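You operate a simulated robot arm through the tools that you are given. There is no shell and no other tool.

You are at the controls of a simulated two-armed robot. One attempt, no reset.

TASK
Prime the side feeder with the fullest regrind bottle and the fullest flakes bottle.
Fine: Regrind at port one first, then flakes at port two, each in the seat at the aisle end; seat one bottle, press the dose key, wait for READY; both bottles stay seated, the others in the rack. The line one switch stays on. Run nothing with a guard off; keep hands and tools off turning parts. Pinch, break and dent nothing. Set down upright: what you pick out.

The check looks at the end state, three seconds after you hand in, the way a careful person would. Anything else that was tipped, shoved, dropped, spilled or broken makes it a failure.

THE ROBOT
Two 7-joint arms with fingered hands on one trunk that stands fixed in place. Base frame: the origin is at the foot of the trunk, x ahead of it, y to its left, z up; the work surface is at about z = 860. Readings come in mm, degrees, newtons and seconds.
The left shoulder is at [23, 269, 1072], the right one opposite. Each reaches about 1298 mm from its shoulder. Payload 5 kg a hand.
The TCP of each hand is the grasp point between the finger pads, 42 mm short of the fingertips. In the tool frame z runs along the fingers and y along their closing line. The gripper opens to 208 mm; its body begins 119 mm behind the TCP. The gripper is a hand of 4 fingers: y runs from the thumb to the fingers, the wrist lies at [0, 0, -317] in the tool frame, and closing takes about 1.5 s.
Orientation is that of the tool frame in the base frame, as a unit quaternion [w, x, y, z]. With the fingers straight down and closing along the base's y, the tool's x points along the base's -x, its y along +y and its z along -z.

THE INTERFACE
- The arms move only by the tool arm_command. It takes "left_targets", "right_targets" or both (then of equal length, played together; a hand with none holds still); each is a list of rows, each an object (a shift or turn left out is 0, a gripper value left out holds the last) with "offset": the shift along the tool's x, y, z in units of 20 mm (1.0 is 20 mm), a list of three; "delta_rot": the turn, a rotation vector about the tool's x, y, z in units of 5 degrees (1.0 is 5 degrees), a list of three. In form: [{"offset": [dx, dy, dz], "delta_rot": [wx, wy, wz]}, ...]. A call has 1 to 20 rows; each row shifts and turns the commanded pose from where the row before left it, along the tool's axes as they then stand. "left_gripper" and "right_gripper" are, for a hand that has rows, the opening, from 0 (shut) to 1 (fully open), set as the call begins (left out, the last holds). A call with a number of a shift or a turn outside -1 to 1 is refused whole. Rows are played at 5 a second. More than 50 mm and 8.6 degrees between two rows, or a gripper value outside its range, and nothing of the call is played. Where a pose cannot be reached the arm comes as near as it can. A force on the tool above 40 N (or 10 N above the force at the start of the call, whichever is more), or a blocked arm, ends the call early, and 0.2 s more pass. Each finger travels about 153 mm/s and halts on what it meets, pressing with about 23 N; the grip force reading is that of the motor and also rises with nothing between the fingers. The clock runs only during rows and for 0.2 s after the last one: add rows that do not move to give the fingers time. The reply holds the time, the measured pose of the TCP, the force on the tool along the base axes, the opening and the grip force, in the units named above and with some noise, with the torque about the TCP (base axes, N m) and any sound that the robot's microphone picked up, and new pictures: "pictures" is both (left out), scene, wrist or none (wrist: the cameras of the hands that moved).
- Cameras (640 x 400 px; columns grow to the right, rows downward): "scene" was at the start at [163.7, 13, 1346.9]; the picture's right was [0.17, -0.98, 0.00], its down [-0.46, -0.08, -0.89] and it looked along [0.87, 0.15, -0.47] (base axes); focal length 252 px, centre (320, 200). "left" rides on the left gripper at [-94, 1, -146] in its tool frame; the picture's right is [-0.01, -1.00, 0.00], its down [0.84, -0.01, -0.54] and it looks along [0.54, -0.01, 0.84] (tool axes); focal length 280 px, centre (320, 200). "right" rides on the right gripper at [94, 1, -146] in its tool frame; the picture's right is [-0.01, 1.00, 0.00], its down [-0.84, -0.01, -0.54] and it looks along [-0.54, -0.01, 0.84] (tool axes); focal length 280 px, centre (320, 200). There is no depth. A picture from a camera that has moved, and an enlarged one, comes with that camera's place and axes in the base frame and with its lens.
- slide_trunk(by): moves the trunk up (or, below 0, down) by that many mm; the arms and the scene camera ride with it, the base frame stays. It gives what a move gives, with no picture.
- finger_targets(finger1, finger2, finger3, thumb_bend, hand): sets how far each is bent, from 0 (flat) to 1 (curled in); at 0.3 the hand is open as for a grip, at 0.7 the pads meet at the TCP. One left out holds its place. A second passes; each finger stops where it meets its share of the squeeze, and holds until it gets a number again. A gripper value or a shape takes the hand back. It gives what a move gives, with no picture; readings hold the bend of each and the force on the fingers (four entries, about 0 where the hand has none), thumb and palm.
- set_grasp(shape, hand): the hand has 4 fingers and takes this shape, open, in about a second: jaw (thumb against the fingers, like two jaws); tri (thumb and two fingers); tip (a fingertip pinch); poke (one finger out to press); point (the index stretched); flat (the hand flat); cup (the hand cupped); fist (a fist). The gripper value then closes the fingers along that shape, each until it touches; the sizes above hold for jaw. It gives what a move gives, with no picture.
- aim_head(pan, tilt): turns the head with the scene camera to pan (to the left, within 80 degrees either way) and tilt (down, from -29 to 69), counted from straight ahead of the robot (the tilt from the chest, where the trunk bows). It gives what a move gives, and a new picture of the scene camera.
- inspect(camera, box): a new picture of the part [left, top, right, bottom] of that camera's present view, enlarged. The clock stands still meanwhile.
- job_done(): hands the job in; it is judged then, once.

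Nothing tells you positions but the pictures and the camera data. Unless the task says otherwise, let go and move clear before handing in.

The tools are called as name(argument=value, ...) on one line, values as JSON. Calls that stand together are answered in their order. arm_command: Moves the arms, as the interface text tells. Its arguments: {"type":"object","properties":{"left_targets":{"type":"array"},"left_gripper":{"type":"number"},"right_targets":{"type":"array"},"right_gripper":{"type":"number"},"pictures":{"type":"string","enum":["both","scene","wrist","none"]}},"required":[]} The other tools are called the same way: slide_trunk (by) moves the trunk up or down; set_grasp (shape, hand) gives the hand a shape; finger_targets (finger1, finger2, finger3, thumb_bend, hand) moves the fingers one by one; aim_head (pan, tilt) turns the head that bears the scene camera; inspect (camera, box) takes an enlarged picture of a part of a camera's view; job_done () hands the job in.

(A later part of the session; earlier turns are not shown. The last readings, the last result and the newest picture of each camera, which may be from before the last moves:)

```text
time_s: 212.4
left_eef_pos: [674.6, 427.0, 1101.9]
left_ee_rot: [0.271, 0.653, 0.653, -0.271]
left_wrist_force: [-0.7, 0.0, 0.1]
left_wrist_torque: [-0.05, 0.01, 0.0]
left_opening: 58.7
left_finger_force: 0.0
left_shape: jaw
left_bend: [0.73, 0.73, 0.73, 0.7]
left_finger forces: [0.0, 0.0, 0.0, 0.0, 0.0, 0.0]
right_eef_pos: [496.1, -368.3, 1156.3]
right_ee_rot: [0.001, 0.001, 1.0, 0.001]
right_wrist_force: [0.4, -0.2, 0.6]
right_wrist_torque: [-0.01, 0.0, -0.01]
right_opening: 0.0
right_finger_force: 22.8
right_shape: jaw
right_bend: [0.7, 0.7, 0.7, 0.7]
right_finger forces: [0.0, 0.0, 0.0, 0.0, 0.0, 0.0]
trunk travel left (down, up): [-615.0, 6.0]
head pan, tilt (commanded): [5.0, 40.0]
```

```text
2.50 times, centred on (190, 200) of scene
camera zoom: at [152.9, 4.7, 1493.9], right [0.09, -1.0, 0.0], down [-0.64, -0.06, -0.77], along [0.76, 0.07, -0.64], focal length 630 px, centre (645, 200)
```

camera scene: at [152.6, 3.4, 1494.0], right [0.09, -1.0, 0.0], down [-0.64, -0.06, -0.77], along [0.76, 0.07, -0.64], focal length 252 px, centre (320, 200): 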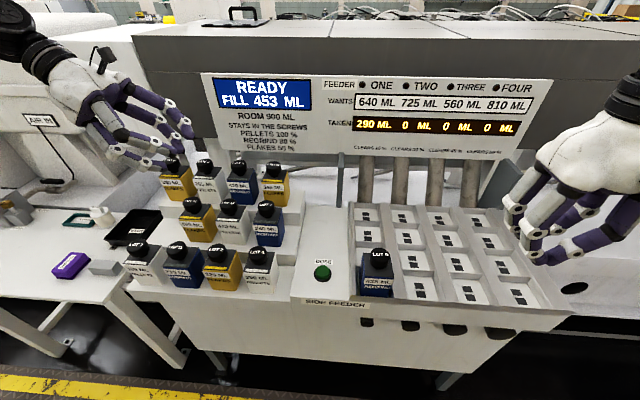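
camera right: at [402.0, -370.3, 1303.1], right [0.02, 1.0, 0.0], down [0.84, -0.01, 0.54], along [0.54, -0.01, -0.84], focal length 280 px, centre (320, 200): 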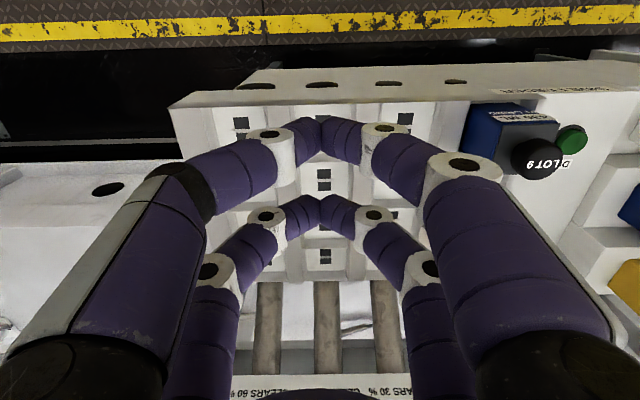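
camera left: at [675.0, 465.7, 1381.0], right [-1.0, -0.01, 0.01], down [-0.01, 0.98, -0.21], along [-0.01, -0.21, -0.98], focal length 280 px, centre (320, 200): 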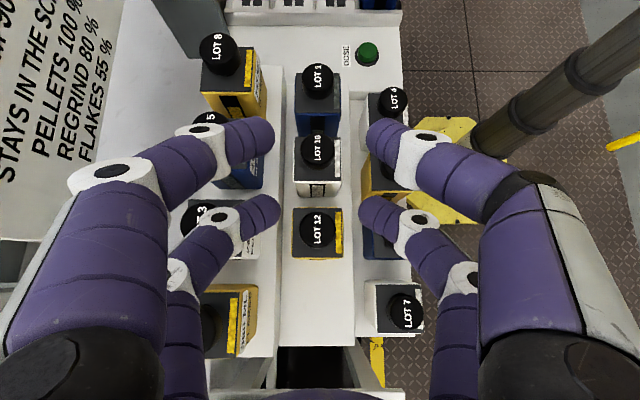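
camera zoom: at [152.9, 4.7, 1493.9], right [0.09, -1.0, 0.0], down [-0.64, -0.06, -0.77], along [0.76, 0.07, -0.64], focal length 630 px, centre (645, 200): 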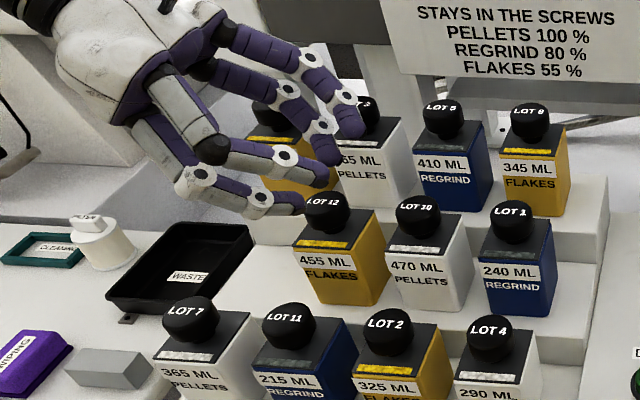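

Centred in y; I'll correct 2 mm in x, narrow slightly, and descend onto LOT 12's cap.

arm_command(left_targets=[{"offset": [0, 0.115, 0.03]}, {"offset": [0.42, 0, 0.42]}, {"offset": [0.42, 0, 0.42]}, {"offset": [0.42, 0, 0.42]}, {"offset": [0.36, 0, 0.36]}, {"offset": [0, 0, 0]}, {"offset": [0, 0, 0]}], left_gripper=0.27, pictures="none")

inspect(camera="left", box=[180, 120, 460, 295])

inspect(camera="scene", box=[120, 130, 260, 260])

```text
time_s: 214.0
left_eef_pos: [676.9, 424.6, 1055.9]
left_ee_rot: [0.271, 0.653, 0.653, -0.271]
left_wrist_force: [-0.7, 0.5, -0.4]
left_wrist_torque: [-0.01, 0.01, -0.02]
left_opening: 56.5
left_finger_force: 0.1
left_shape: jaw
left_bend: [0.73, 0.73, 0.73, 0.7]
left_finger forces: [0.0, 0.0, 0.1, 0.0, 0.0, 0.0]
right_eef_pos: [494.9, -368.4, 1156.4]
right_ee_rot: [0.002, 0.001, 1.0, -0.001]
right_wrist_force: [0.4, -0.5, -0.1]
right_wrist_torque: [0.0, 0.05, 0.02]
right_opening: 0.0
right_finger_force: 23.0
right_shape: jaw
right_bend: [0.7, 0.7, 0.7, 0.7]
right_finger forces: [0.1, 0.0, 0.0, 0.0, 0.0, 0.0]
trunk travel left (down, up): [-615.0, 6.0]
head pan, tilt (commanded): [5.0, 40.0]
```

```text
2.29 times, centred on (320, 208) of left
camera zoom: at [677.0, 461.4, 1226.7], right [-1.0, -0.01, 0.01], down [-0.01, 0.98, -0.21], along [-0.01, -0.21, -0.98], focal length 641 px, centre (320, 183)
```

zoom: 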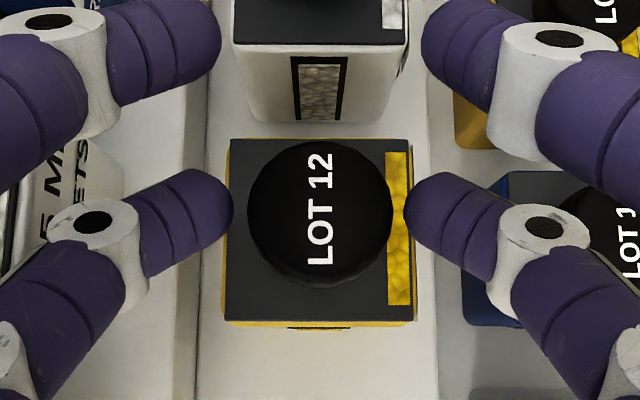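

```text
3.08 times, centred on (190, 195) of scene
camera zoom: at [152.8, 4.7, 1493.9], right [0.09, -1.0, 0.0], down [-0.64, -0.06, -0.77], along [0.76, 0.07, -0.64], focal length 775 px, centre (720, 215)
```

zoom: 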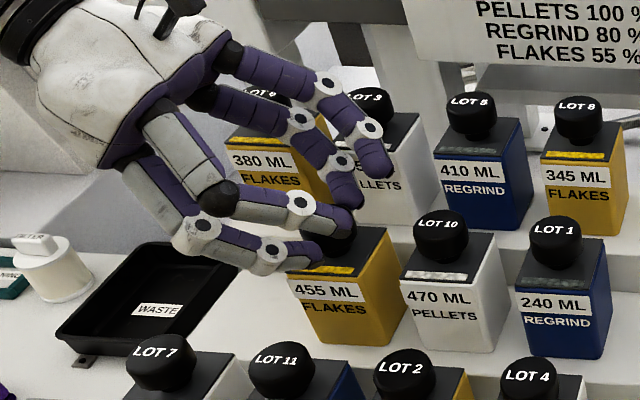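

arm_command(left_targets=[{"offset": [0, 0, 0]}, {"offset": [0, 0, 0]}, {"offset": [0, 0, 0]}, {"offset": [0, 0, 0]}, {"offset": [0, 0, 0]}, {"offset": [0, 0, 0]}], left_gripper=0, pictures="none")

arm_command(left_targets=[{"offset": [-0.2, 0, -0.2]}, {"offset": [-0.4, 0, -0.4]}, {"offset": [-0.5, 0, -0.5]}, {"offset": [-0.5, 0, -0.5]}, {"offset": [0, 0, 0]}, {"offset": [0, 0, 0]}], pictures="both")

```text
time_s: 215.4
left_eef_pos: [676.8, 425.9, 1057.3]
left_ee_rot: [0.27, 0.653, 0.654, -0.27]
left_wrist_force: [-0.1, -1.1, -3.1]
left_wrist_torque: [0.0, 0.05, 0.02]
left_opening: 5.2
left_finger_force: 22.5
left_shape: jaw
left_bend: [0.7, 0.73, 0.73, 0.7]
left_finger forces: [0.1, 19.9, 20.0, 0.0, 0.0, 0.0]
right_eef_pos: [496.0, -369.1, 1155.9]
right_ee_rot: [0.001, 0.0, 1.0, 0.0]
right_wrist_force: [-0.4, 0.1, -0.4]
right_wrist_torque: [0.0, -0.02, 0.0]
right_opening: 0.0
right_finger_force: 23.6
right_shape: jaw
right_bend: [0.7, 0.7, 0.7, 0.7]
right_finger forces: [0.0, 0.0, 0.0, 0.0, 0.1, 0.1]
trunk travel left (down, up): [-615.0, 6.0]
head pan, tilt (commanded): [5.0, 40.0]
```

```text
time_s: 216.8
left_eef_pos: [676.9, 426.6, 1102.6]
left_ee_rot: [0.271, 0.653, 0.654, -0.27]
left_wrist_force: [0.8, -0.2, -2.1]
left_wrist_torque: [0.0, 0.02, 0.02]
left_opening: 5.0
left_finger_force: 23.1
left_shape: jaw
left_bend: [0.7, 0.73, 0.73, 0.7]
left_finger forces: [0.1, 19.9, 20.1, 0.0, 0.1, 0.0]
right_eef_pos: [494.4, -368.8, 1157.0]
right_ee_rot: [0.002, 0.001, 1.0, 0.0]
right_wrist_force: [0.6, -0.4, -0.6]
right_wrist_torque: [0.03, -0.01, 0.01]
right_opening: 0.0
right_finger_force: 23.3
right_shape: jaw
right_bend: [0.7, 0.7, 0.7, 0.7]
right_finger forces: [0.0, 0.0, 0.0, 0.0, 0.1, 0.1]
trunk travel left (down, up): [-615.0, 6.0]
head pan, tilt (commanded): [5.0, 40.0]
camera scene: at [152.7, 4.5, 1493.9], right [0.09, -1.0, 0.0], down [-0.64, -0.06, -0.77], along [0.76, 0.07, -0.64], focal length 252 px, centre (320, 200)
camera left: at [677.6, 463.0, 1272.1], right [-1.0, -0.01, 0.01], down [-0.01, 0.98, -0.21], along [-0.01, -0.21, -0.98], focal length 280 px, centre (320, 200)
```

scene: 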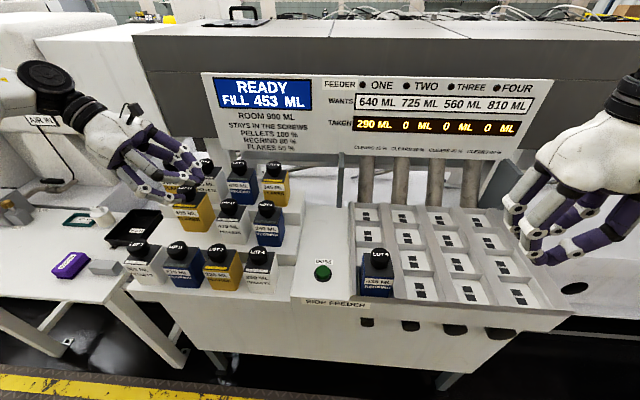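
left: 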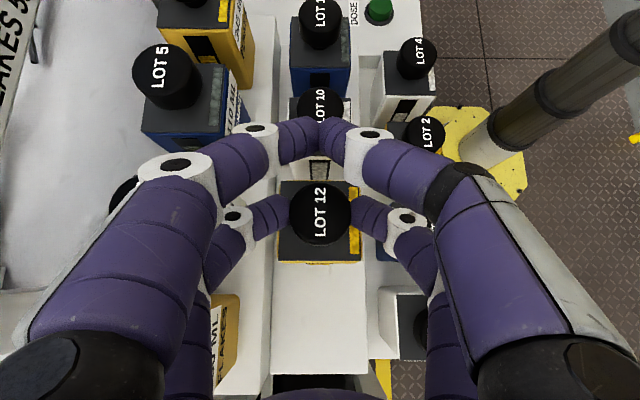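

LOT 12 is lifted cleanly. Same route: up above the caps, over to the deck.

arm_command(left_targets=[{"offset": [-0.9, 0, -0.9]}, {"offset": [-0.9, 0, -0.9]}, {"offset": [-0.9, 0, -0.9]}, {"offset": [-0.9, 0, -0.9]}, {"offset": [-0.9, 0, -0.9]}, {"offset": [-0.85, -0.037, 0.85]}, {"offset": [-0.85, -0.037, 0.85]}, {"offset": [-0.85, -0.037, 0.85]}, {"offset": [-0.85, -0.037, 0.85]}, {"offset": [-0.85, -0.037, 0.85]}, {"offset": [-0.85, -0.037, 0.85]}, {"offset": [-0.85, -0.037, 0.85]}, {"offset": [-0.85, -0.037, 0.85]}, {"offset": [-0.85, -0.037, 0.85]}, {"offset": [-0.85, -0.037, 0.85]}, {"offset": [-0.85, -0.037, 0.85]}, {"offset": [-0.85, -0.037, 0.85]}, {"offset": [-0.85, -0.037, 0.85]}, {"offset": [-0.85, -0.037, 0.85]}, {"offset": [-0.85, -0.037, 0.85]}], pictures="none")

arm_command(left_targets=[{"offset": [0, 0, 0]}, {"offset": [0.7, 0, 0.7]}, {"offset": [0.7, 0, 0.7]}, {"offset": [0.7, 0, 0.7]}, {"offset": [0.7, 0, 0.7]}, {"offset": [0.7, 0, 0.7]}, {"offset": [0.7, 0, 0.7]}, {"offset": [0.7, 0, 0.7]}, {"offset": [0.7, 0, 0.7]}, {"offset": [0, 0, 0]}], pictures="both")

```text
time_s: 221.0
left_eef_pos: [666.1, 64.6, 1230.1]
left_ee_rot: [0.27, 0.653, 0.654, -0.271]
left_wrist_force: [0.2, 0.0, -3.5]
left_wrist_torque: [0.05, 0.0, -0.01]
left_opening: 5.0
left_finger_force: 23.2
left_shape: jaw
left_bend: [0.7, 0.73, 0.73, 0.7]
left_finger forces: [0.1, 20.0, 20.0, 0.0, 0.1, 0.0]
right_eef_pos: [494.0, -369.7, 1156.9]
right_ee_rot: [0.001, 0.0, 1.0, 0.0]
right_wrist_force: [-0.5, -0.6, -0.6]
right_wrist_torque: [0.03, 0.04, 0.01]
right_opening: 0.1
right_finger_force: 23.5
right_shape: jaw
right_bend: [0.7, 0.7, 0.7, 0.7]
right_finger forces: [0.0, 0.0, 0.0, 0.0, 0.0, 0.0]
trunk travel left (down, up): [-615.0, 6.0]
head pan, tilt (commanded): [5.0, 40.0]
```

```text
time_s: 223.2
left_eef_pos: [665.2, 67.3, 1071.0]
left_ee_rot: [0.27, 0.653, 0.653, -0.271]
left_wrist_force: [0.2, 0.2, -1.6]
left_wrist_torque: [0.02, 0.0, 0.01]
left_opening: 5.2
left_finger_force: 22.8
left_shape: jaw
left_bend: [0.7, 0.73, 0.73, 0.7]
left_finger forces: [0.1, 20.0, 20.0, 0.0, 0.0, 0.0]
right_eef_pos: [495.1, -367.7, 1156.0]
right_ee_rot: [0.001, 0.001, 1.0, 0.001]
right_wrist_force: [0.6, 0.2, 0.5]
right_wrist_torque: [0.03, -0.02, -0.01]
right_opening: 0.0
right_finger_force: 22.6
right_shape: jaw
right_bend: [0.7, 0.7, 0.7, 0.7]
right_finger forces: [0.0, 0.0, 0.1, 0.0, 0.0, 0.0]
trunk travel left (down, up): [-615.0, 6.0]
head pan, tilt (commanded): [5.0, 40.0]
camera scene: at [152.6, 4.6, 1494.0], right [0.09, -1.0, 0.0], down [-0.64, -0.06, -0.77], along [0.76, 0.07, -0.64], focal length 252 px, centre (320, 200)
camera left: at [666.3, 102.7, 1241.5], right [-1.0, -0.01, 0.01], down [-0.01, 0.98, -0.21], along [-0.01, -0.22, -0.98], focal length 280 px, centre (320, 200)
```

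scene: 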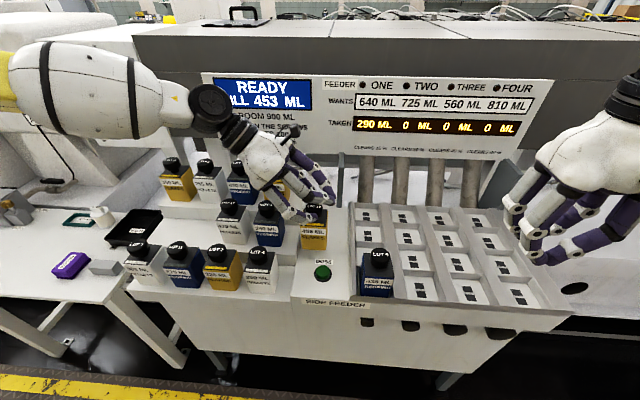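
left: 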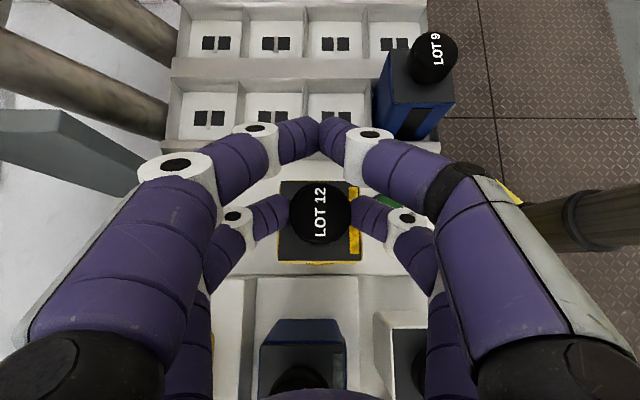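

arm_command(left_targets=[{"offset": [0.5, 0, 0.5]}, {"offset": [0.5, 0, 0.5]}, {"offset": [0.35, 0, 0.35]}, {"offset": [0.07, 0, 0.07]}, {"offset": [0, 0, 0]}, {"offset": [0, 0, 0]}], pictures="none")

```text
time_s: 224.6
left_eef_pos: [665.2, 66.4, 1032.0]
left_ee_rot: [0.271, 0.653, 0.654, -0.27]
left_wrist_force: [-0.1, -0.3, -1.1]
left_wrist_torque: [-0.06, 0.0, -0.01]
left_opening: 5.0
left_finger_force: 23.5
left_shape: jaw
left_bend: [0.7, 0.73, 0.73, 0.7]
left_finger forces: [0.0, 20.2, 20.0, 0.0, 0.0, 0.1]
right_eef_pos: [496.2, -368.8, 1155.9]
right_ee_rot: [0.001, 0.001, 1.0, 0.0]
right_wrist_force: [0.2, -0.7, 0.6]
right_wrist_torque: [0.03, 0.01, 0.03]
right_opening: 0.1
right_finger_force: 22.8
right_shape: jaw
right_bend: [0.7, 0.7, 0.7, 0.7]
right_finger forces: [0.0, 0.0, 0.0, 0.1, 0.0, 0.0]
trunk travel left (down, up): [-615.0, 6.0]
head pan, tilt (commanded): [5.0, 40.0]
```

arm_command(left_targets=[{"offset": [0.04, 0, 0.04]}, {"offset": [0, 0, 0]}, {"offset": [0, 0, 0]}], pictures="none")

inspect(camera="scene", box=[250, 170, 370, 290])

```text
time_s: 225.4
left_eef_pos: [665.5, 65.1, 1032.4]
left_ee_rot: [0.271, 0.653, 0.653, -0.27]
left_wrist_force: [-1.8, -2.3, 7.3]
left_wrist_torque: [-0.09, 0.07, 0.03]
left_opening: 5.4
left_finger_force: 23.2
left_shape: jaw
left_bend: [0.7, 0.73, 0.73, 0.7]
left_finger forces: [0.1, 20.8, 21.8, 0.0, 0.0, 0.0]
right_eef_pos: [494.8, -368.4, 1156.1]
right_ee_rot: [0.0, 0.001, 1.0, 0.0]
right_wrist_force: [0.3, 0.2, 0.5]
right_wrist_torque: [-0.04, -0.02, -0.01]
right_opening: 0.0
right_finger_force: 23.0
right_shape: jaw
right_bend: [0.7, 0.7, 0.7, 0.7]
right_finger forces: [0.0, 0.0, 0.0, 0.1, 0.1, 0.0]
trunk travel left (down, up): [-615.0, 6.0]
head pan, tilt (commanded): [5.0, 40.0]
```

```text
3.33 times, centred on (310, 230) of scene
camera zoom: at [152.4, 4.4, 1494.0], right [0.09, -1.0, 0.0], down [-0.64, -0.06, -0.77], along [0.76, 0.07, -0.64], focal length 840 px, centre (353, 100)
```

zoom: 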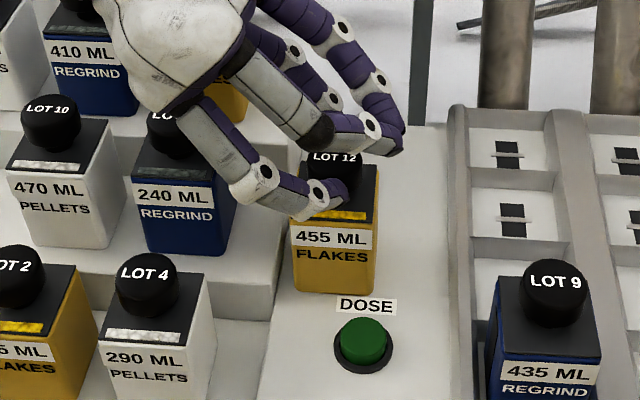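

Down on the deck. Releasing, rising, and withdrawing the left hand to its side.

arm_command(left_targets=[{"offset": [0, 0, 0]}, {"offset": [0, 0, 0]}, {"offset": [0, 0, 0]}, {"offset": [-0.3, 0, -0.3]}, {"offset": [-0.7, 0, -0.7]}, {"offset": [-0.9, 0, -0.9]}, {"offset": [-0.9, 0, -0.9]}, {"offset": [-0.9, 0, -0.9]}, {"offset": [-0.9, 0, -0.9]}, {"offset": [-0.9, 0, -0.9]}, {"offset": [-0.9, 0, -0.9]}], left_gripper=0.3, pictures="none")

arm_command(left_targets=[{"offset": [1, 0, -1]}, {"offset": [1, 0, -1]}, {"offset": [1, 0, -1]}, {"offset": [1, 0, -1]}, {"offset": [1, 0, -1]}, {"offset": [1, 0, -1]}, {"offset": [1, 0, -1]}, {"offset": [1, 0, -1]}, {"offset": [1, 0, -1]}, {"offset": [1, 0, -1]}, {"offset": [1, 0, -1]}, {"offset": [1, 0, -1]}, {"offset": [1, 0, -1]}, {"offset": [1, 0, -1]}, {"offset": [1, 0, -1]}, {"offset": [1, 0, -1]}], pictures="scene")

```text
time_s: 227.8
left_eef_pos: [666.1, 65.5, 1211.7]
left_ee_rot: [0.271, 0.653, 0.653, -0.27]
left_wrist_force: [-0.5, -1.7, -0.5]
left_wrist_torque: [0.02, -0.02, 0.05]
left_opening: 62.0
left_finger_force: 0.0
left_shape: jaw
left_bend: [0.73, 0.74, 0.74, 0.7]
left_finger forces: [0.1, 0.1, 0.1, 0.0, 0.0, 0.0]
right_eef_pos: [494.6, -367.5, 1156.3]
right_ee_rot: [0.001, 0.001, 1.0, 0.0]
right_wrist_force: [-0.1, 0.4, -0.6]
right_wrist_torque: [0.04, -0.07, -0.02]
right_opening: 0.0
right_finger_force: 23.4
right_shape: jaw
right_bend: [0.7, 0.7, 0.7, 0.7]
right_finger forces: [0.0, 0.1, 0.0, 0.0, 0.1, 0.0]
trunk travel left (down, up): [-615.0, 6.0]
head pan, tilt (commanded): [5.0, 40.0]
```

```text
time_s: 231.2
left_eef_pos: [666.1, 519.9, 1209.1]
left_ee_rot: [0.271, 0.653, 0.653, -0.272]
left_wrist_force: [-0.4, 0.7, 0.6]
left_wrist_torque: [-0.08, 0.0, -0.08]
left_opening: 62.0
left_finger_force: 0.1
left_shape: jaw
left_bend: [0.73, 0.74, 0.74, 0.7]
left_finger forces: [0.0, 0.0, 0.0, 0.0, 0.0, 0.1]
right_eef_pos: [495.5, -367.5, 1156.3]
right_ee_rot: [0.0, 0.001, 1.0, 0.0]
right_wrist_force: [0.1, 0.6, 0.6]
right_wrist_torque: [-0.08, 0.01, 0.01]
right_opening: 0.0
right_finger_force: 22.7
right_shape: jaw
right_bend: [0.7, 0.7, 0.7, 0.7]
right_finger forces: [0.1, 0.1, 0.0, 0.0, 0.1, 0.0]
trunk travel left (down, up): [-615.0, 6.0]
head pan, tilt (commanded): [5.0, 40.0]
camera scene: at [152.9, 5.5, 1493.8], right [0.09, -1.0, 0.0], down [-0.64, -0.06, -0.77], along [0.76, 0.07, -0.64], focal length 252 px, centre (320, 200)
```

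scene: 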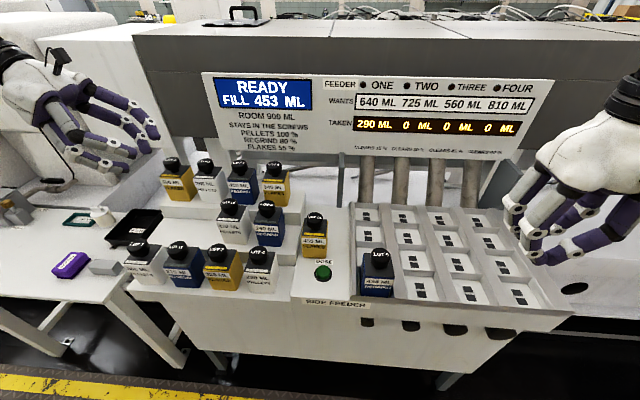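

arm_command(right_targets=[{"offset": [-0.457, 0.981, -0.03]}, {"offset": [-0.457, 0.981, -0.03]}, {"offset": [-0.457, 0.981, -0.03]}, {"offset": [-0.457, 0.981, -0.03]}, {"offset": [-0.457, 0.981, -0.03]}, {"offset": [-0.457, 0.981, -0.03]}, {"offset": [-0.457, 0.981, -0.03]}, {"offset": [-0.457, 0.981, -0.03]}, {"offset": [-0.457, 0.981, -0.03]}, {"offset": [-0.457, 0.981, -0.03]}, {"offset": [-0.457, 0.981, -0.03]}, {"offset": [-0.457, 0.981, -0.03]}, {"offset": [-0.457, 0.981, -0.03]}, {"offset": [-0.457, 0.981, -0.03]}, {"offset": [-0.457, 0.981, -0.03]}, {"offset": [-0.457, 0.981, -0.03]}, {"offset": [-0.457, 0.981, -0.03]}, {"offset": [-0.457, 0.981, -0.03]}, {"offset": [-0.457, 0.981, -0.03]}, {"offset": [-0.457, 0.981, -0.03]}], right_gripper=0.34, pictures="none")

arm_command(right_targets=[{"offset": [-0.457, 0.981, 0]}, {"offset": [-0.457, 0.981, 0]}, {"offset": [0, 0, 0.5]}, {"offset": [0, 0, 1]}, {"offset": [0, 0, 1]}, {"offset": [0, 0, 1]}, {"offset": [0, 0, 1]}, {"offset": [0, 0, 0.8]}, {"offset": [0, 0, 0]}], right_gripper=0.34, pictures="wrist")

inspect(camera="right", box=[180, 50, 460, 225])

```text
time_s: 235.4
left_eef_pos: [665.8, 520.8, 1208.0]
left_ee_rot: [0.271, 0.652, 0.654, -0.271]
left_wrist_force: [0.5, 0.9, -0.2]
left_wrist_torque: [-0.1, -0.03, 0.0]
left_opening: 61.9
left_finger_force: 0.0
left_shape: jaw
left_bend: [0.73, 0.74, 0.74, 0.7]
left_finger forces: [0.0, 0.0, 0.0, 0.0, 0.1, 0.1]
right_eef_pos: [677.0, 25.2, 1167.0]
right_ee_rot: [0.001, 0.001, 1.0, -0.001]
right_wrist_force: [-0.4, 0.8, 0.1]
right_wrist_torque: [-0.03, 0.06, -0.01]
right_opening: 70.1
right_finger_force: 0.1
right_shape: jaw
right_bend: [0.73, 0.73, 0.73, 0.7]
right_finger forces: [0.0, 0.0, 0.0, 0.1, 0.1, 0.1]
trunk travel left (down, up): [-615.0, 6.0]
head pan, tilt (commanded): [5.0, 40.0]
```

```text
time_s: 237.4
left_eef_pos: [665.6, 519.2, 1209.5]
left_ee_rot: [0.27, 0.654, 0.653, -0.271]
left_wrist_force: [-0.6, 0.1, 0.3]
left_wrist_torque: [-0.02, 0.0, 0.02]
left_opening: 62.4
left_finger_force: 0.1
left_shape: jaw
left_bend: [0.73, 0.74, 0.74, 0.7]
left_finger forces: [0.0, 0.0, 0.1, 0.0, 0.0, 0.1]
right_eef_pos: [698.8, 64.4, 1061.4]
right_ee_rot: [0.001, 0.0, 1.0, 0.001]
right_wrist_force: [0.1, 0.3, -0.3]
right_wrist_torque: [-0.02, 0.02, -0.01]
right_opening: 70.4
right_finger_force: 0.0
right_shape: jaw
right_bend: [0.73, 0.73, 0.73, 0.7]
right_finger forces: [0.0, 0.0, 0.0, 0.0, 0.0, 0.0]
trunk travel left (down, up): [-615.0, 6.0]
head pan, tilt (commanded): [5.0, 40.0]
camera right: at [605.4, 62.2, 1208.6], right [0.02, 1.0, 0.0], down [0.84, -0.01, 0.54], along [0.54, -0.01, -0.84], focal length 280 px, centre (320, 200)
```

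right: 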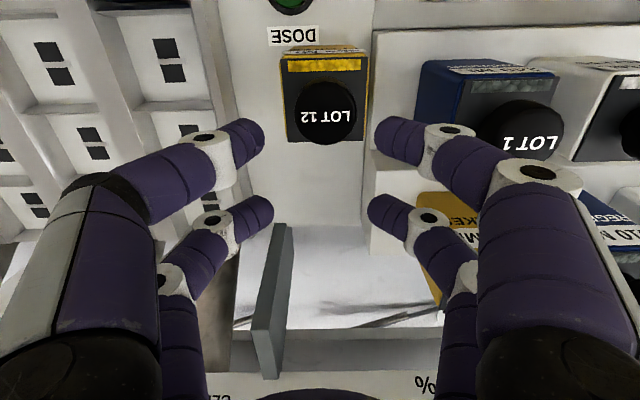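

```text
2.29 times, centred on (320, 138) of right
camera zoom: at [605.4, 62.2, 1208.6], right [0.02, 1.0, 0.0], down [0.84, -0.01, 0.54], along [0.54, -0.01, -0.84], focal length 641 px, centre (320, 343)
```

zoom: 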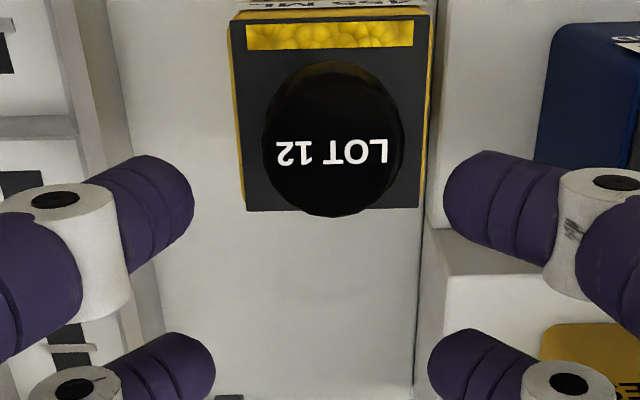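

arm_command(right_targets=[{"offset": [0.165, 0.22, 0]}, {"offset": [0, 0, 0.6]}, {"offset": [0, 0, 0.6]}, {"offset": [0, 0, 0.5]}, {"offset": [0, 0, 0.4]}, {"offset": [0, 0, 0]}, {"offset": [0, 0, 0]}], right_gripper=0.31, pictures="none")

inspect(camera="right", box=[180, 50, 460, 225])

```text
time_s: 239.0
left_eef_pos: [666.7, 519.5, 1209.5]
left_ee_rot: [0.27, 0.653, 0.653, -0.271]
left_wrist_force: [-0.8, -0.2, 1.0]
left_wrist_torque: [0.01, 0.0, 0.0]
left_opening: 62.1
left_finger_force: 0.0
left_shape: jaw
left_bend: [0.73, 0.74, 0.74, 0.7]
left_finger forces: [0.0, 0.0, 0.0, 0.1, 0.0, 0.0]
right_eef_pos: [696.0, 68.2, 1019.5]
right_ee_rot: [0.001, 0.001, 1.0, 0.001]
right_wrist_force: [0.7, -0.4, 0.0]
right_wrist_torque: [0.0, 0.0, 0.01]
right_opening: 65.0
right_finger_force: 0.0
right_shape: jaw
right_bend: [0.73, 0.73, 0.73, 0.7]
right_finger forces: [0.1, 0.0, 0.0, 0.0, 0.0, 0.1]
trunk travel left (down, up): [-615.0, 6.0]
head pan, tilt (commanded): [5.0, 40.0]
```

```text
2.29 times, centred on (320, 138) of right
camera zoom: at [602.3, 67.9, 1166.3], right [0.02, 1.0, 0.0], down [0.84, -0.01, 0.54], along [0.54, -0.01, -0.84], focal length 641 px, centre (320, 343)
```

zoom: 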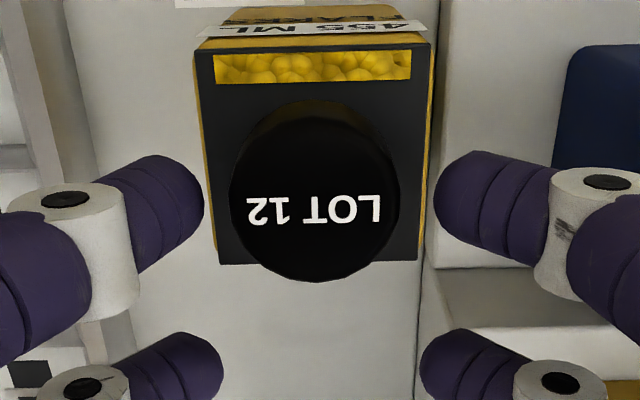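

arm_command(right_targets=[{"offset": [0, -0.07, 0]}, {"offset": [0, 0, 0]}], right_gripper=0.28, pictures="none")

arm_command(right_targets=[{"offset": [0, 0, 0]}, {"offset": [0, 0, 0]}, {"offset": [0, 0, 0]}, {"offset": [0, 0, 0]}, {"offset": [0, 0, 0]}, {"offset": [0, 0, 0]}], right_gripper=0, pictures="none")

arm_command(right_targets=[{"offset": [0, 0, -0.2]}, {"offset": [0, 0, -0.5]}, {"offset": [0, 0, -0.8]}, {"offset": [0, 0, -1]}, {"offset": [0, 0, 0]}, {"offset": [0, 0, 0]}], pictures="both")

```text
time_s: 239.6
left_eef_pos: [665.5, 519.4, 1210.1]
left_ee_rot: [0.271, 0.653, 0.653, -0.27]
left_wrist_force: [-0.7, 0.5, 0.4]
left_wrist_torque: [-0.01, 0.0, 0.02]
left_opening: 61.9
left_finger_force: 0.0
left_shape: jaw
left_bend: [0.73, 0.74, 0.74, 0.7]
left_finger forces: [0.1, 0.0, 0.0, 0.1, 0.0, 0.0]
right_eef_pos: [693.7, 67.1, 1019.9]
right_ee_rot: [0.001, 0.001, 1.0, 0.0]
right_wrist_force: [0.9, -0.7, 0.1]
right_wrist_torque: [0.03, -0.01, 0.03]
right_opening: 58.6
right_finger_force: 0.1
right_shape: jaw
right_bend: [0.73, 0.73, 0.73, 0.7]
right_finger forces: [0.1, 0.1, 0.0, 0.0, 0.0, 0.0]
trunk travel left (down, up): [-615.0, 6.0]
head pan, tilt (commanded): [5.0, 40.0]
```

```text
time_s: 241.0
left_eef_pos: [666.0, 521.5, 1209.4]
left_ee_rot: [0.27, 0.654, 0.653, -0.271]
left_wrist_force: [0.6, 1.3, -0.3]
left_wrist_torque: [-0.01, 0.0, -0.01]
left_opening: 61.9
left_finger_force: 0.0
left_shape: jaw
left_bend: [0.73, 0.74, 0.74, 0.7]
left_finger forces: [0.1, 0.0, 0.0, 0.1, 0.0, 0.0]
right_eef_pos: [694.5, 67.1, 1020.1]
right_ee_rot: [0.0, 0.001, 1.0, -0.001]
right_wrist_force: [0.2, 0.4, 0.1]
right_wrist_torque: [0.02, -0.1, 0.0]
right_opening: 23.7
right_finger_force: 23.0
right_shape: jaw
right_bend: [0.73, 0.7, 0.7, 0.7]
right_finger forces: [19.9, 0.0, 0.0, 0.0, 20.1, 0.0]
trunk travel left (down, up): [-615.0, 6.0]
head pan, tilt (commanded): [5.0, 40.0]
```

```text
time_s: 242.4
left_eef_pos: [665.4, 520.5, 1210.6]
left_ee_rot: [0.27, 0.653, 0.654, -0.27]
left_wrist_force: [-1.1, -0.4, -0.2]
left_wrist_torque: [0.02, -0.01, 0.03]
left_opening: 62.2
left_finger_force: 0.1
left_shape: jaw
left_bend: [0.73, 0.74, 0.74, 0.7]
left_finger forces: [0.0, 0.1, 0.0, 0.0, 0.0, 0.1]
right_eef_pos: [694.4, 64.3, 1069.3]
right_ee_rot: [0.001, 0.001, 1.0, 0.0]
right_wrist_force: [0.0, 0.3, -3.4]
right_wrist_torque: [0.03, -0.1, -0.02]
right_opening: 23.9
right_finger_force: 22.5
right_shape: jaw
right_bend: [0.73, 0.7, 0.7, 0.7]
right_finger forces: [19.8, 0.0, 0.0, 0.0, 20.1, 0.1]
trunk travel left (down, up): [-615.0, 6.0]
head pan, tilt (commanded): [5.0, 40.0]
camera scene: at [152.6, 4.5, 1493.9], right [0.09, -1.0, 0.0], down [-0.64, -0.06, -0.77], along [0.76, 0.07, -0.64], focal length 252 px, centre (320, 200)
camera right: at [601.1, 63.7, 1216.1], right [0.02, 1.0, 0.0], down [0.84, -0.01, 0.54], along [0.54, -0.01, -0.84], focal length 280 px, centre (320, 200)
```

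scene: 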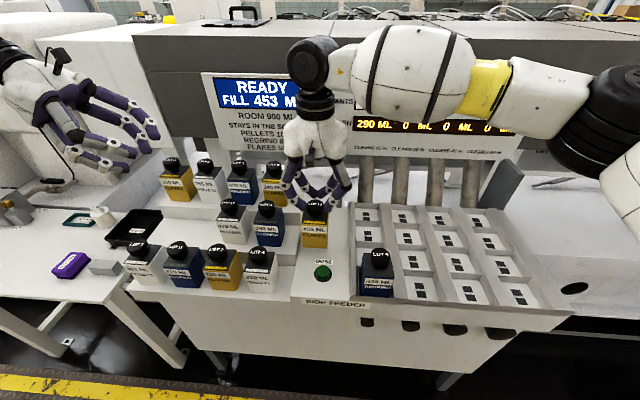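
right: 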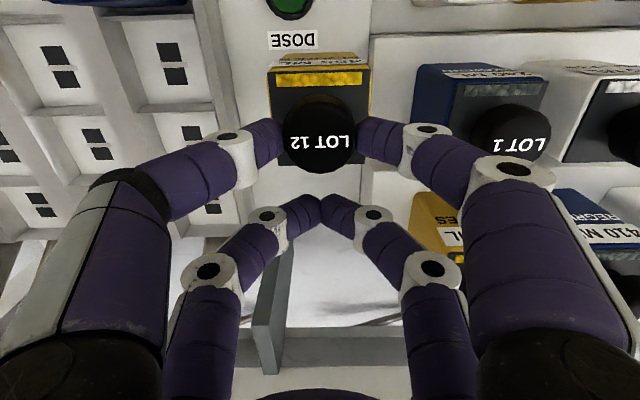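

LOT 12 is in the right hand. I'll carry it behind LOT 9 (staying clear of it), then forward to port two's aisle-end seat.

arm_command(right_targets=[{"offset": [0, 0, -1]}, {"offset": [0, 0, -1]}, {"offset": [0, -0.5, 0]}, {"offset": [0, -0.946, 0]}, {"offset": [0, -0.946, 0]}, {"offset": [0, -0.946, 0]}, {"offset": [0, -0.946, 0]}, {"offset": [0, -0.946, 0]}, {"offset": [0, -0.946, 0]}, {"offset": [0, -0.946, 0]}, {"offset": [0, -0.946, 0]}, {"offset": [0, -0.946, 0]}, {"offset": [0, -0.946, 0]}, {"offset": [0, -0.946, 0]}, {"offset": [0, -0.946, 0]}, {"offset": [0, -0.946, 0]}, {"offset": [0, -0.946, 0]}, {"offset": [0, -0.946, 0]}, {"offset": [0, -0.446, 0]}, {"offset": [0, 0, 0]}], pictures="scene")

aim_head(pan=-20, tilt=50)

```text
time_s: 246.6
left_eef_pos: [665.0, 519.7, 1208.2]
left_ee_rot: [0.271, 0.653, 0.653, -0.271]
left_wrist_force: [-0.2, -0.2, 0.6]
left_wrist_torque: [0.02, -0.01, -0.02]
left_opening: 62.1
left_finger_force: 0.1
left_shape: jaw
left_bend: [0.73, 0.74, 0.74, 0.7]
left_finger forces: [0.1, 0.1, 0.0, 0.0, 0.0, 0.1]
right_eef_pos: [693.0, -235.5, 1109.9]
right_ee_rot: [0.001, 0.0, 1.0, 0.0]
right_wrist_force: [0.2, 0.3, -2.4]
right_wrist_torque: [-0.03, -0.08, 0.0]
right_opening: 24.2
right_finger_force: 23.4
right_shape: jaw
right_bend: [0.73, 0.7, 0.7, 0.7]
right_finger forces: [20.0, 0.0, 0.1, 0.0, 20.1, 0.0]
trunk travel left (down, up): [-615.0, 6.0]
head pan, tilt (commanded): [5.0, 40.0]
camera scene: at [152.9, 4.6, 1493.9], right [0.09, -1.0, 0.0], down [-0.64, -0.06, -0.77], along [0.76, 0.07, -0.64], focal length 252 px, centre (320, 200)
```

scene: 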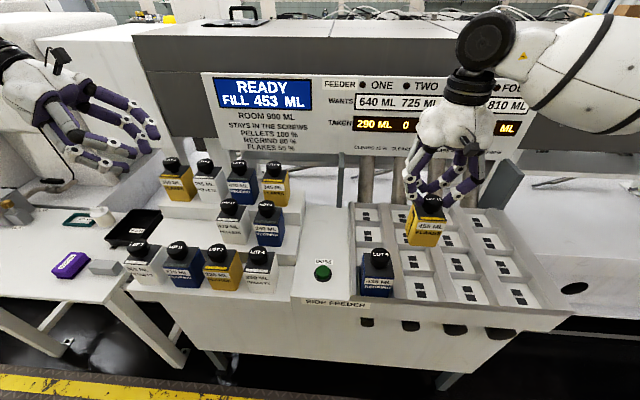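

```text
time_s: 247.5
left_eef_pos: [665.9, 519.4, 1208.7]
left_ee_rot: [0.271, 0.654, 0.653, -0.27]
left_wrist_force: [-0.2, 0.7, 0.0]
left_wrist_torque: [0.03, 0.01, -0.04]
left_opening: 61.9
left_finger_force: 0.1
left_shape: jaw
left_bend: [0.73, 0.74, 0.74, 0.7]
left_finger forces: [0.0, 0.0, 0.1, 0.1, 0.0, 0.1]
right_eef_pos: [693.9, -234.1, 1108.8]
right_ee_rot: [0.0, 0.001, 1.0, 0.0]
right_wrist_force: [-0.3, -0.1, -3.0]
right_wrist_torque: [-0.01, -0.05, 0.02]
right_opening: 23.4
right_finger_force: 23.1
right_shape: jaw
right_bend: [0.73, 0.7, 0.7, 0.7]
right_finger forces: [20.1, 0.0, 0.1, 0.0, 20.1, 0.1]
trunk travel left (down, up): [-615.0, 6.0]
head pan, tilt (commanded): [-20.0, 50.0]
camera scene: at [140.6, -29.1, 1479.7], right [-0.34, -0.94, 0.0], down [-0.72, 0.26, -0.64], along [0.6, -0.22, -0.77], focal length 252 px, centre (320, 200)
```

scene: 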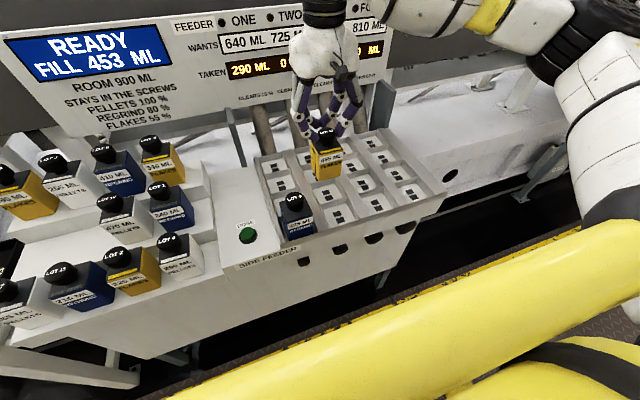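

arm_command(right_targets=[{"offset": [0.6, -0.14, 0]}, {"offset": [0.9, 0, 0]}, {"offset": [0.95, 0, 0]}, {"offset": [0.95, 0, 0]}, {"offset": [0.95, 0, 0]}, {"offset": [0.9, 0, 0]}, {"offset": [0.5, 0, 0]}, {"offset": [0, 0, 0]}, {"offset": [0, 0, 0.8]}, {"offset": [0, 0, 0.8]}, {"offset": [0, 0, 0.7]}, {"offset": [0, 0, 0.5]}, {"offset": [0, 0, 0]}, {"offset": [0, 0, 0]}], pictures="wrist")

inspect(camera="scene", box=[270, 160, 380, 260])

inspect(camera="right", box=[250, 25, 400, 115])

```text
time_s: 250.5
left_eef_pos: [666.5, 519.8, 1209.7]
left_ee_rot: [0.271, 0.653, 0.653, -0.271]
left_wrist_force: [-0.6, -0.1, 0.2]
left_wrist_torque: [0.0, 0.01, -0.01]
left_opening: 62.1
left_finger_force: 0.1
left_shape: jaw
left_bend: [0.73, 0.74, 0.74, 0.7]
left_finger forces: [0.0, 0.0, 0.0, 0.1, 0.0, 0.0]
right_eef_pos: [577.6, -238.8, 1053.1]
right_ee_rot: [0.001, 0.002, 1.0, 0.0]
right_wrist_force: [0.1, 0.5, -2.9]
right_wrist_torque: [-0.01, -0.1, -0.01]
right_opening: 23.7
right_finger_force: 23.1
right_shape: jaw
right_bend: [0.73, 0.7, 0.7, 0.7]
right_finger forces: [19.9, 0.0, 0.1, 0.1, 20.1, 0.1]
trunk travel left (down, up): [-615.0, 6.0]
head pan, tilt (commanded): [-20.0, 50.0]
camera right: at [484.7, -239.0, 1200.6], right [0.02, 1.0, 0.0], down [0.84, -0.01, 0.54], along [0.54, -0.01, -0.84], focal length 280 px, centre (320, 200)
```

right: 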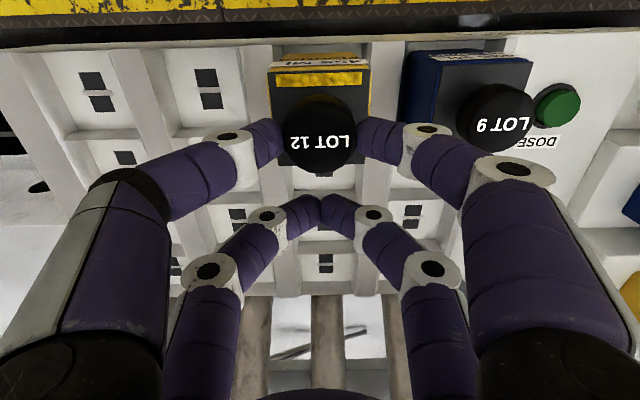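

```text
4.00 times, centred on (325, 210) of scene
camera zoom: at [140.5, -29.2, 1479.7], right [-0.34, -0.94, 0.0], down [-0.72, 0.26, -0.64], along [0.6, -0.22, -0.77], focal length 1008 px, centre (300, 160)
```

zoom: 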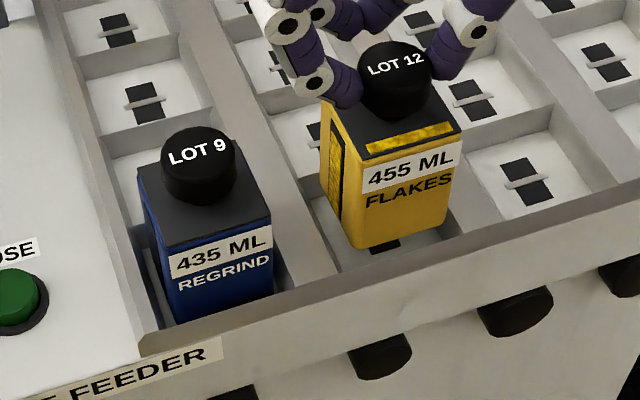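

```text
4.27 times, centred on (325, 70) of right
camera zoom: at [484.7, -239.0, 1200.6], right [0.02, 1.0, 0.0], down [0.84, -0.01, 0.54], along [0.54, -0.01, -0.84], focal length 1196 px, centre (299, 755)
```

zoom: 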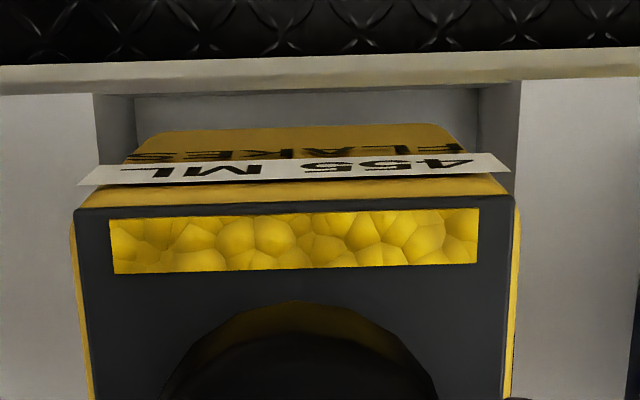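

Alignment is within a millimetre or two by both cameras. Lowering into the seat.

arm_command(right_targets=[{"offset": [-0.075, 0.02, 0]}, {"offset": [0, 0, 0.3]}, {"offset": [0, 0, 0.3]}, {"offset": [0, 0, 0.3]}, {"offset": [0, 0, 0.3]}, {"offset": [0, 0, 0.3]}, {"offset": [0, 0, 0]}, {"offset": [0, 0, 0]}], pictures="none")

inspect(camera="scene", box=[290, 170, 360, 240])

inspect(camera="right", box=[250, 25, 400, 115])

```text
time_s: 252.3
left_eef_pos: [664.6, 519.3, 1209.9]
left_ee_rot: [0.27, 0.654, 0.653, -0.271]
left_wrist_force: [0.2, 0.0, 0.2]
left_wrist_torque: [-0.01, -0.02, -0.02]
left_opening: 62.3
left_finger_force: 0.1
left_shape: jaw
left_bend: [0.73, 0.74, 0.74, 0.7]
left_finger forces: [0.0, 0.1, 0.0, 0.0, 0.0, 0.0]
right_eef_pos: [580.4, -238.2, 1023.3]
right_ee_rot: [0.001, 0.001, 1.0, 0.0]
right_wrist_force: [0.3, 0.4, -2.5]
right_wrist_torque: [0.01, -0.06, 0.0]
right_opening: 23.7
right_finger_force: 22.7
right_shape: jaw
right_bend: [0.73, 0.7, 0.7, 0.7]
right_finger forces: [19.9, 0.0, 0.0, 0.0, 20.1, 0.1]
trunk travel left (down, up): [-615.0, 6.0]
head pan, tilt (commanded): [-20.0, 50.0]
```

```text
5.71 times, centred on (325, 205) of scene
camera zoom: at [140.6, -29.2, 1479.7], right [-0.34, -0.94, 0.0], down [-0.72, 0.26, -0.64], along [0.6, -0.22, -0.77], focal length 1440 px, centre (291, 171)
```

zoom: 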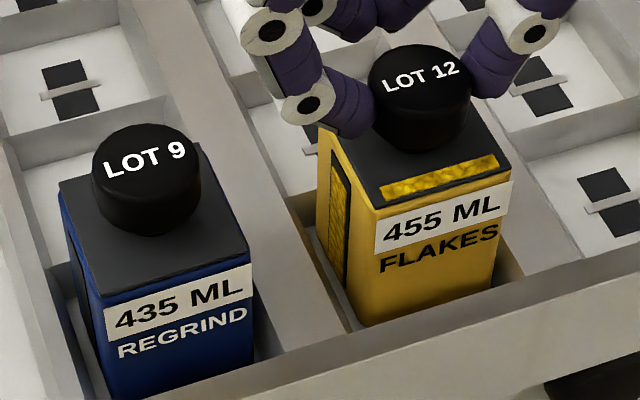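

```text
4.27 times, centred on (325, 70) of right
camera zoom: at [487.4, -238.8, 1171.0], right [0.02, 1.0, 0.0], down [0.84, -0.01, 0.54], along [0.54, -0.01, -0.84], focal length 1196 px, centre (299, 755)
```

zoom: 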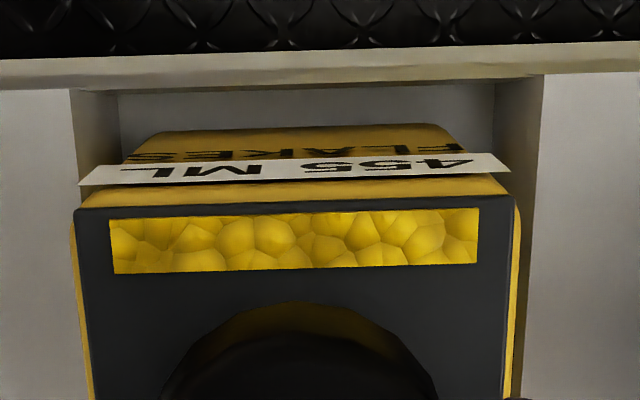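

arm_command(right_targets=[{"offset": [0, 0, 0.15]}, {"offset": [0, 0, 0.12]}, {"offset": [0, 0, 0]}, {"offset": [0, 0, 0]}], pictures="none")

```text
time_s: 253.3
left_eef_pos: [665.1, 519.2, 1210.7]
left_ee_rot: [0.271, 0.653, 0.653, -0.271]
left_wrist_force: [0.1, -0.3, -1.0]
left_wrist_torque: [-0.02, -0.01, 0.0]
left_opening: 62.2
left_finger_force: 0.0
left_shape: jaw
left_bend: [0.73, 0.74, 0.74, 0.7]
left_finger forces: [0.1, 0.0, 0.0, 0.0, 0.1, 0.1]
right_eef_pos: [580.1, -237.4, 1018.1]
right_ee_rot: [0.0, 0.001, 1.0, 0.0]
right_wrist_force: [0.0, -1.1, 1.7]
right_wrist_torque: [-0.01, 0.05, -0.01]
right_opening: 23.5
right_finger_force: 22.5
right_shape: jaw
right_bend: [0.73, 0.7, 0.7, 0.7]
right_finger forces: [20.4, 0.0, 0.0, 0.0, 20.8, 0.1]
trunk travel left (down, up): [-615.0, 6.0]
head pan, tilt (commanded): [-20.0, 50.0]
```

Light contact with the seat floor. Releasing and inspecting before pulling away.

arm_command(right_targets=[{"offset": [0, 0, 0.02]}, {"offset": [0, 0, 0]}, {"offset": [0, 0, 0]}, {"offset": [0, 0, 0]}, {"offset": [0, 0, 0]}], right_gripper=0.29, pictures="none")

inspect(camera="scene", box=[280, 160, 370, 250])

inspect(camera="right", box=[160, 20, 480, 220])

```text
time_s: 254.5
left_eef_pos: [666.3, 520.0, 1210.5]
left_ee_rot: [0.271, 0.653, 0.653, -0.27]
left_wrist_force: [0.4, 0.4, 0.1]
left_wrist_torque: [-0.01, 0.02, 0.03]
left_opening: 62.0
left_finger_force: 0.1
left_shape: jaw
left_bend: [0.73, 0.74, 0.74, 0.7]
left_finger forces: [0.1, 0.1, 0.1, 0.0, 0.0, 0.0]
right_eef_pos: [581.3, -239.1, 1019.3]
right_ee_rot: [0.001, 0.0, 1.0, 0.0]
right_wrist_force: [0.1, -0.5, -0.3]
right_wrist_torque: [-0.02, -0.04, 0.0]
right_opening: 59.5
right_finger_force: 0.0
right_shape: jaw
right_bend: [0.74, 0.73, 0.73, 0.7]
right_finger forces: [0.0, 0.0, 0.0, 0.0, 0.0, 0.0]
trunk travel left (down, up): [-615.0, 6.0]
head pan, tilt (commanded): [-20.0, 50.0]
```

```text
4.44 times, centred on (325, 205) of scene
camera zoom: at [140.4, -29.1, 1479.7], right [-0.34, -0.94, 0.0], down [-0.72, 0.26, -0.64], along [0.6, -0.22, -0.77], focal length 1120 px, centre (298, 178)
```

zoom: 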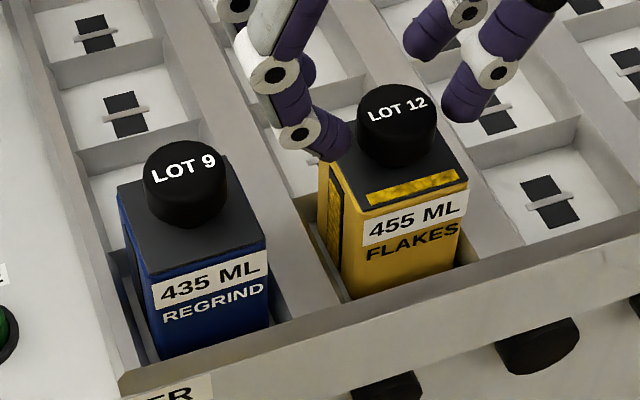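

```text
2.00 times, centred on (320, 120) of right
camera zoom: at [487.7, -239.3, 1165.3], right [0.02, 1.0, 0.0], down [0.84, -0.01, 0.54], along [0.54, -0.01, -0.84], focal length 561 px, centre (320, 360)
```

zoom: 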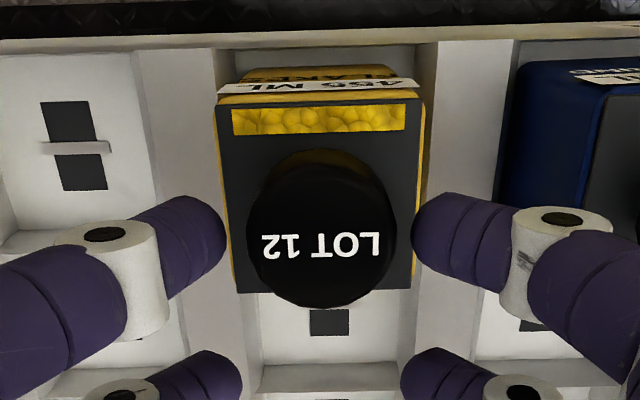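

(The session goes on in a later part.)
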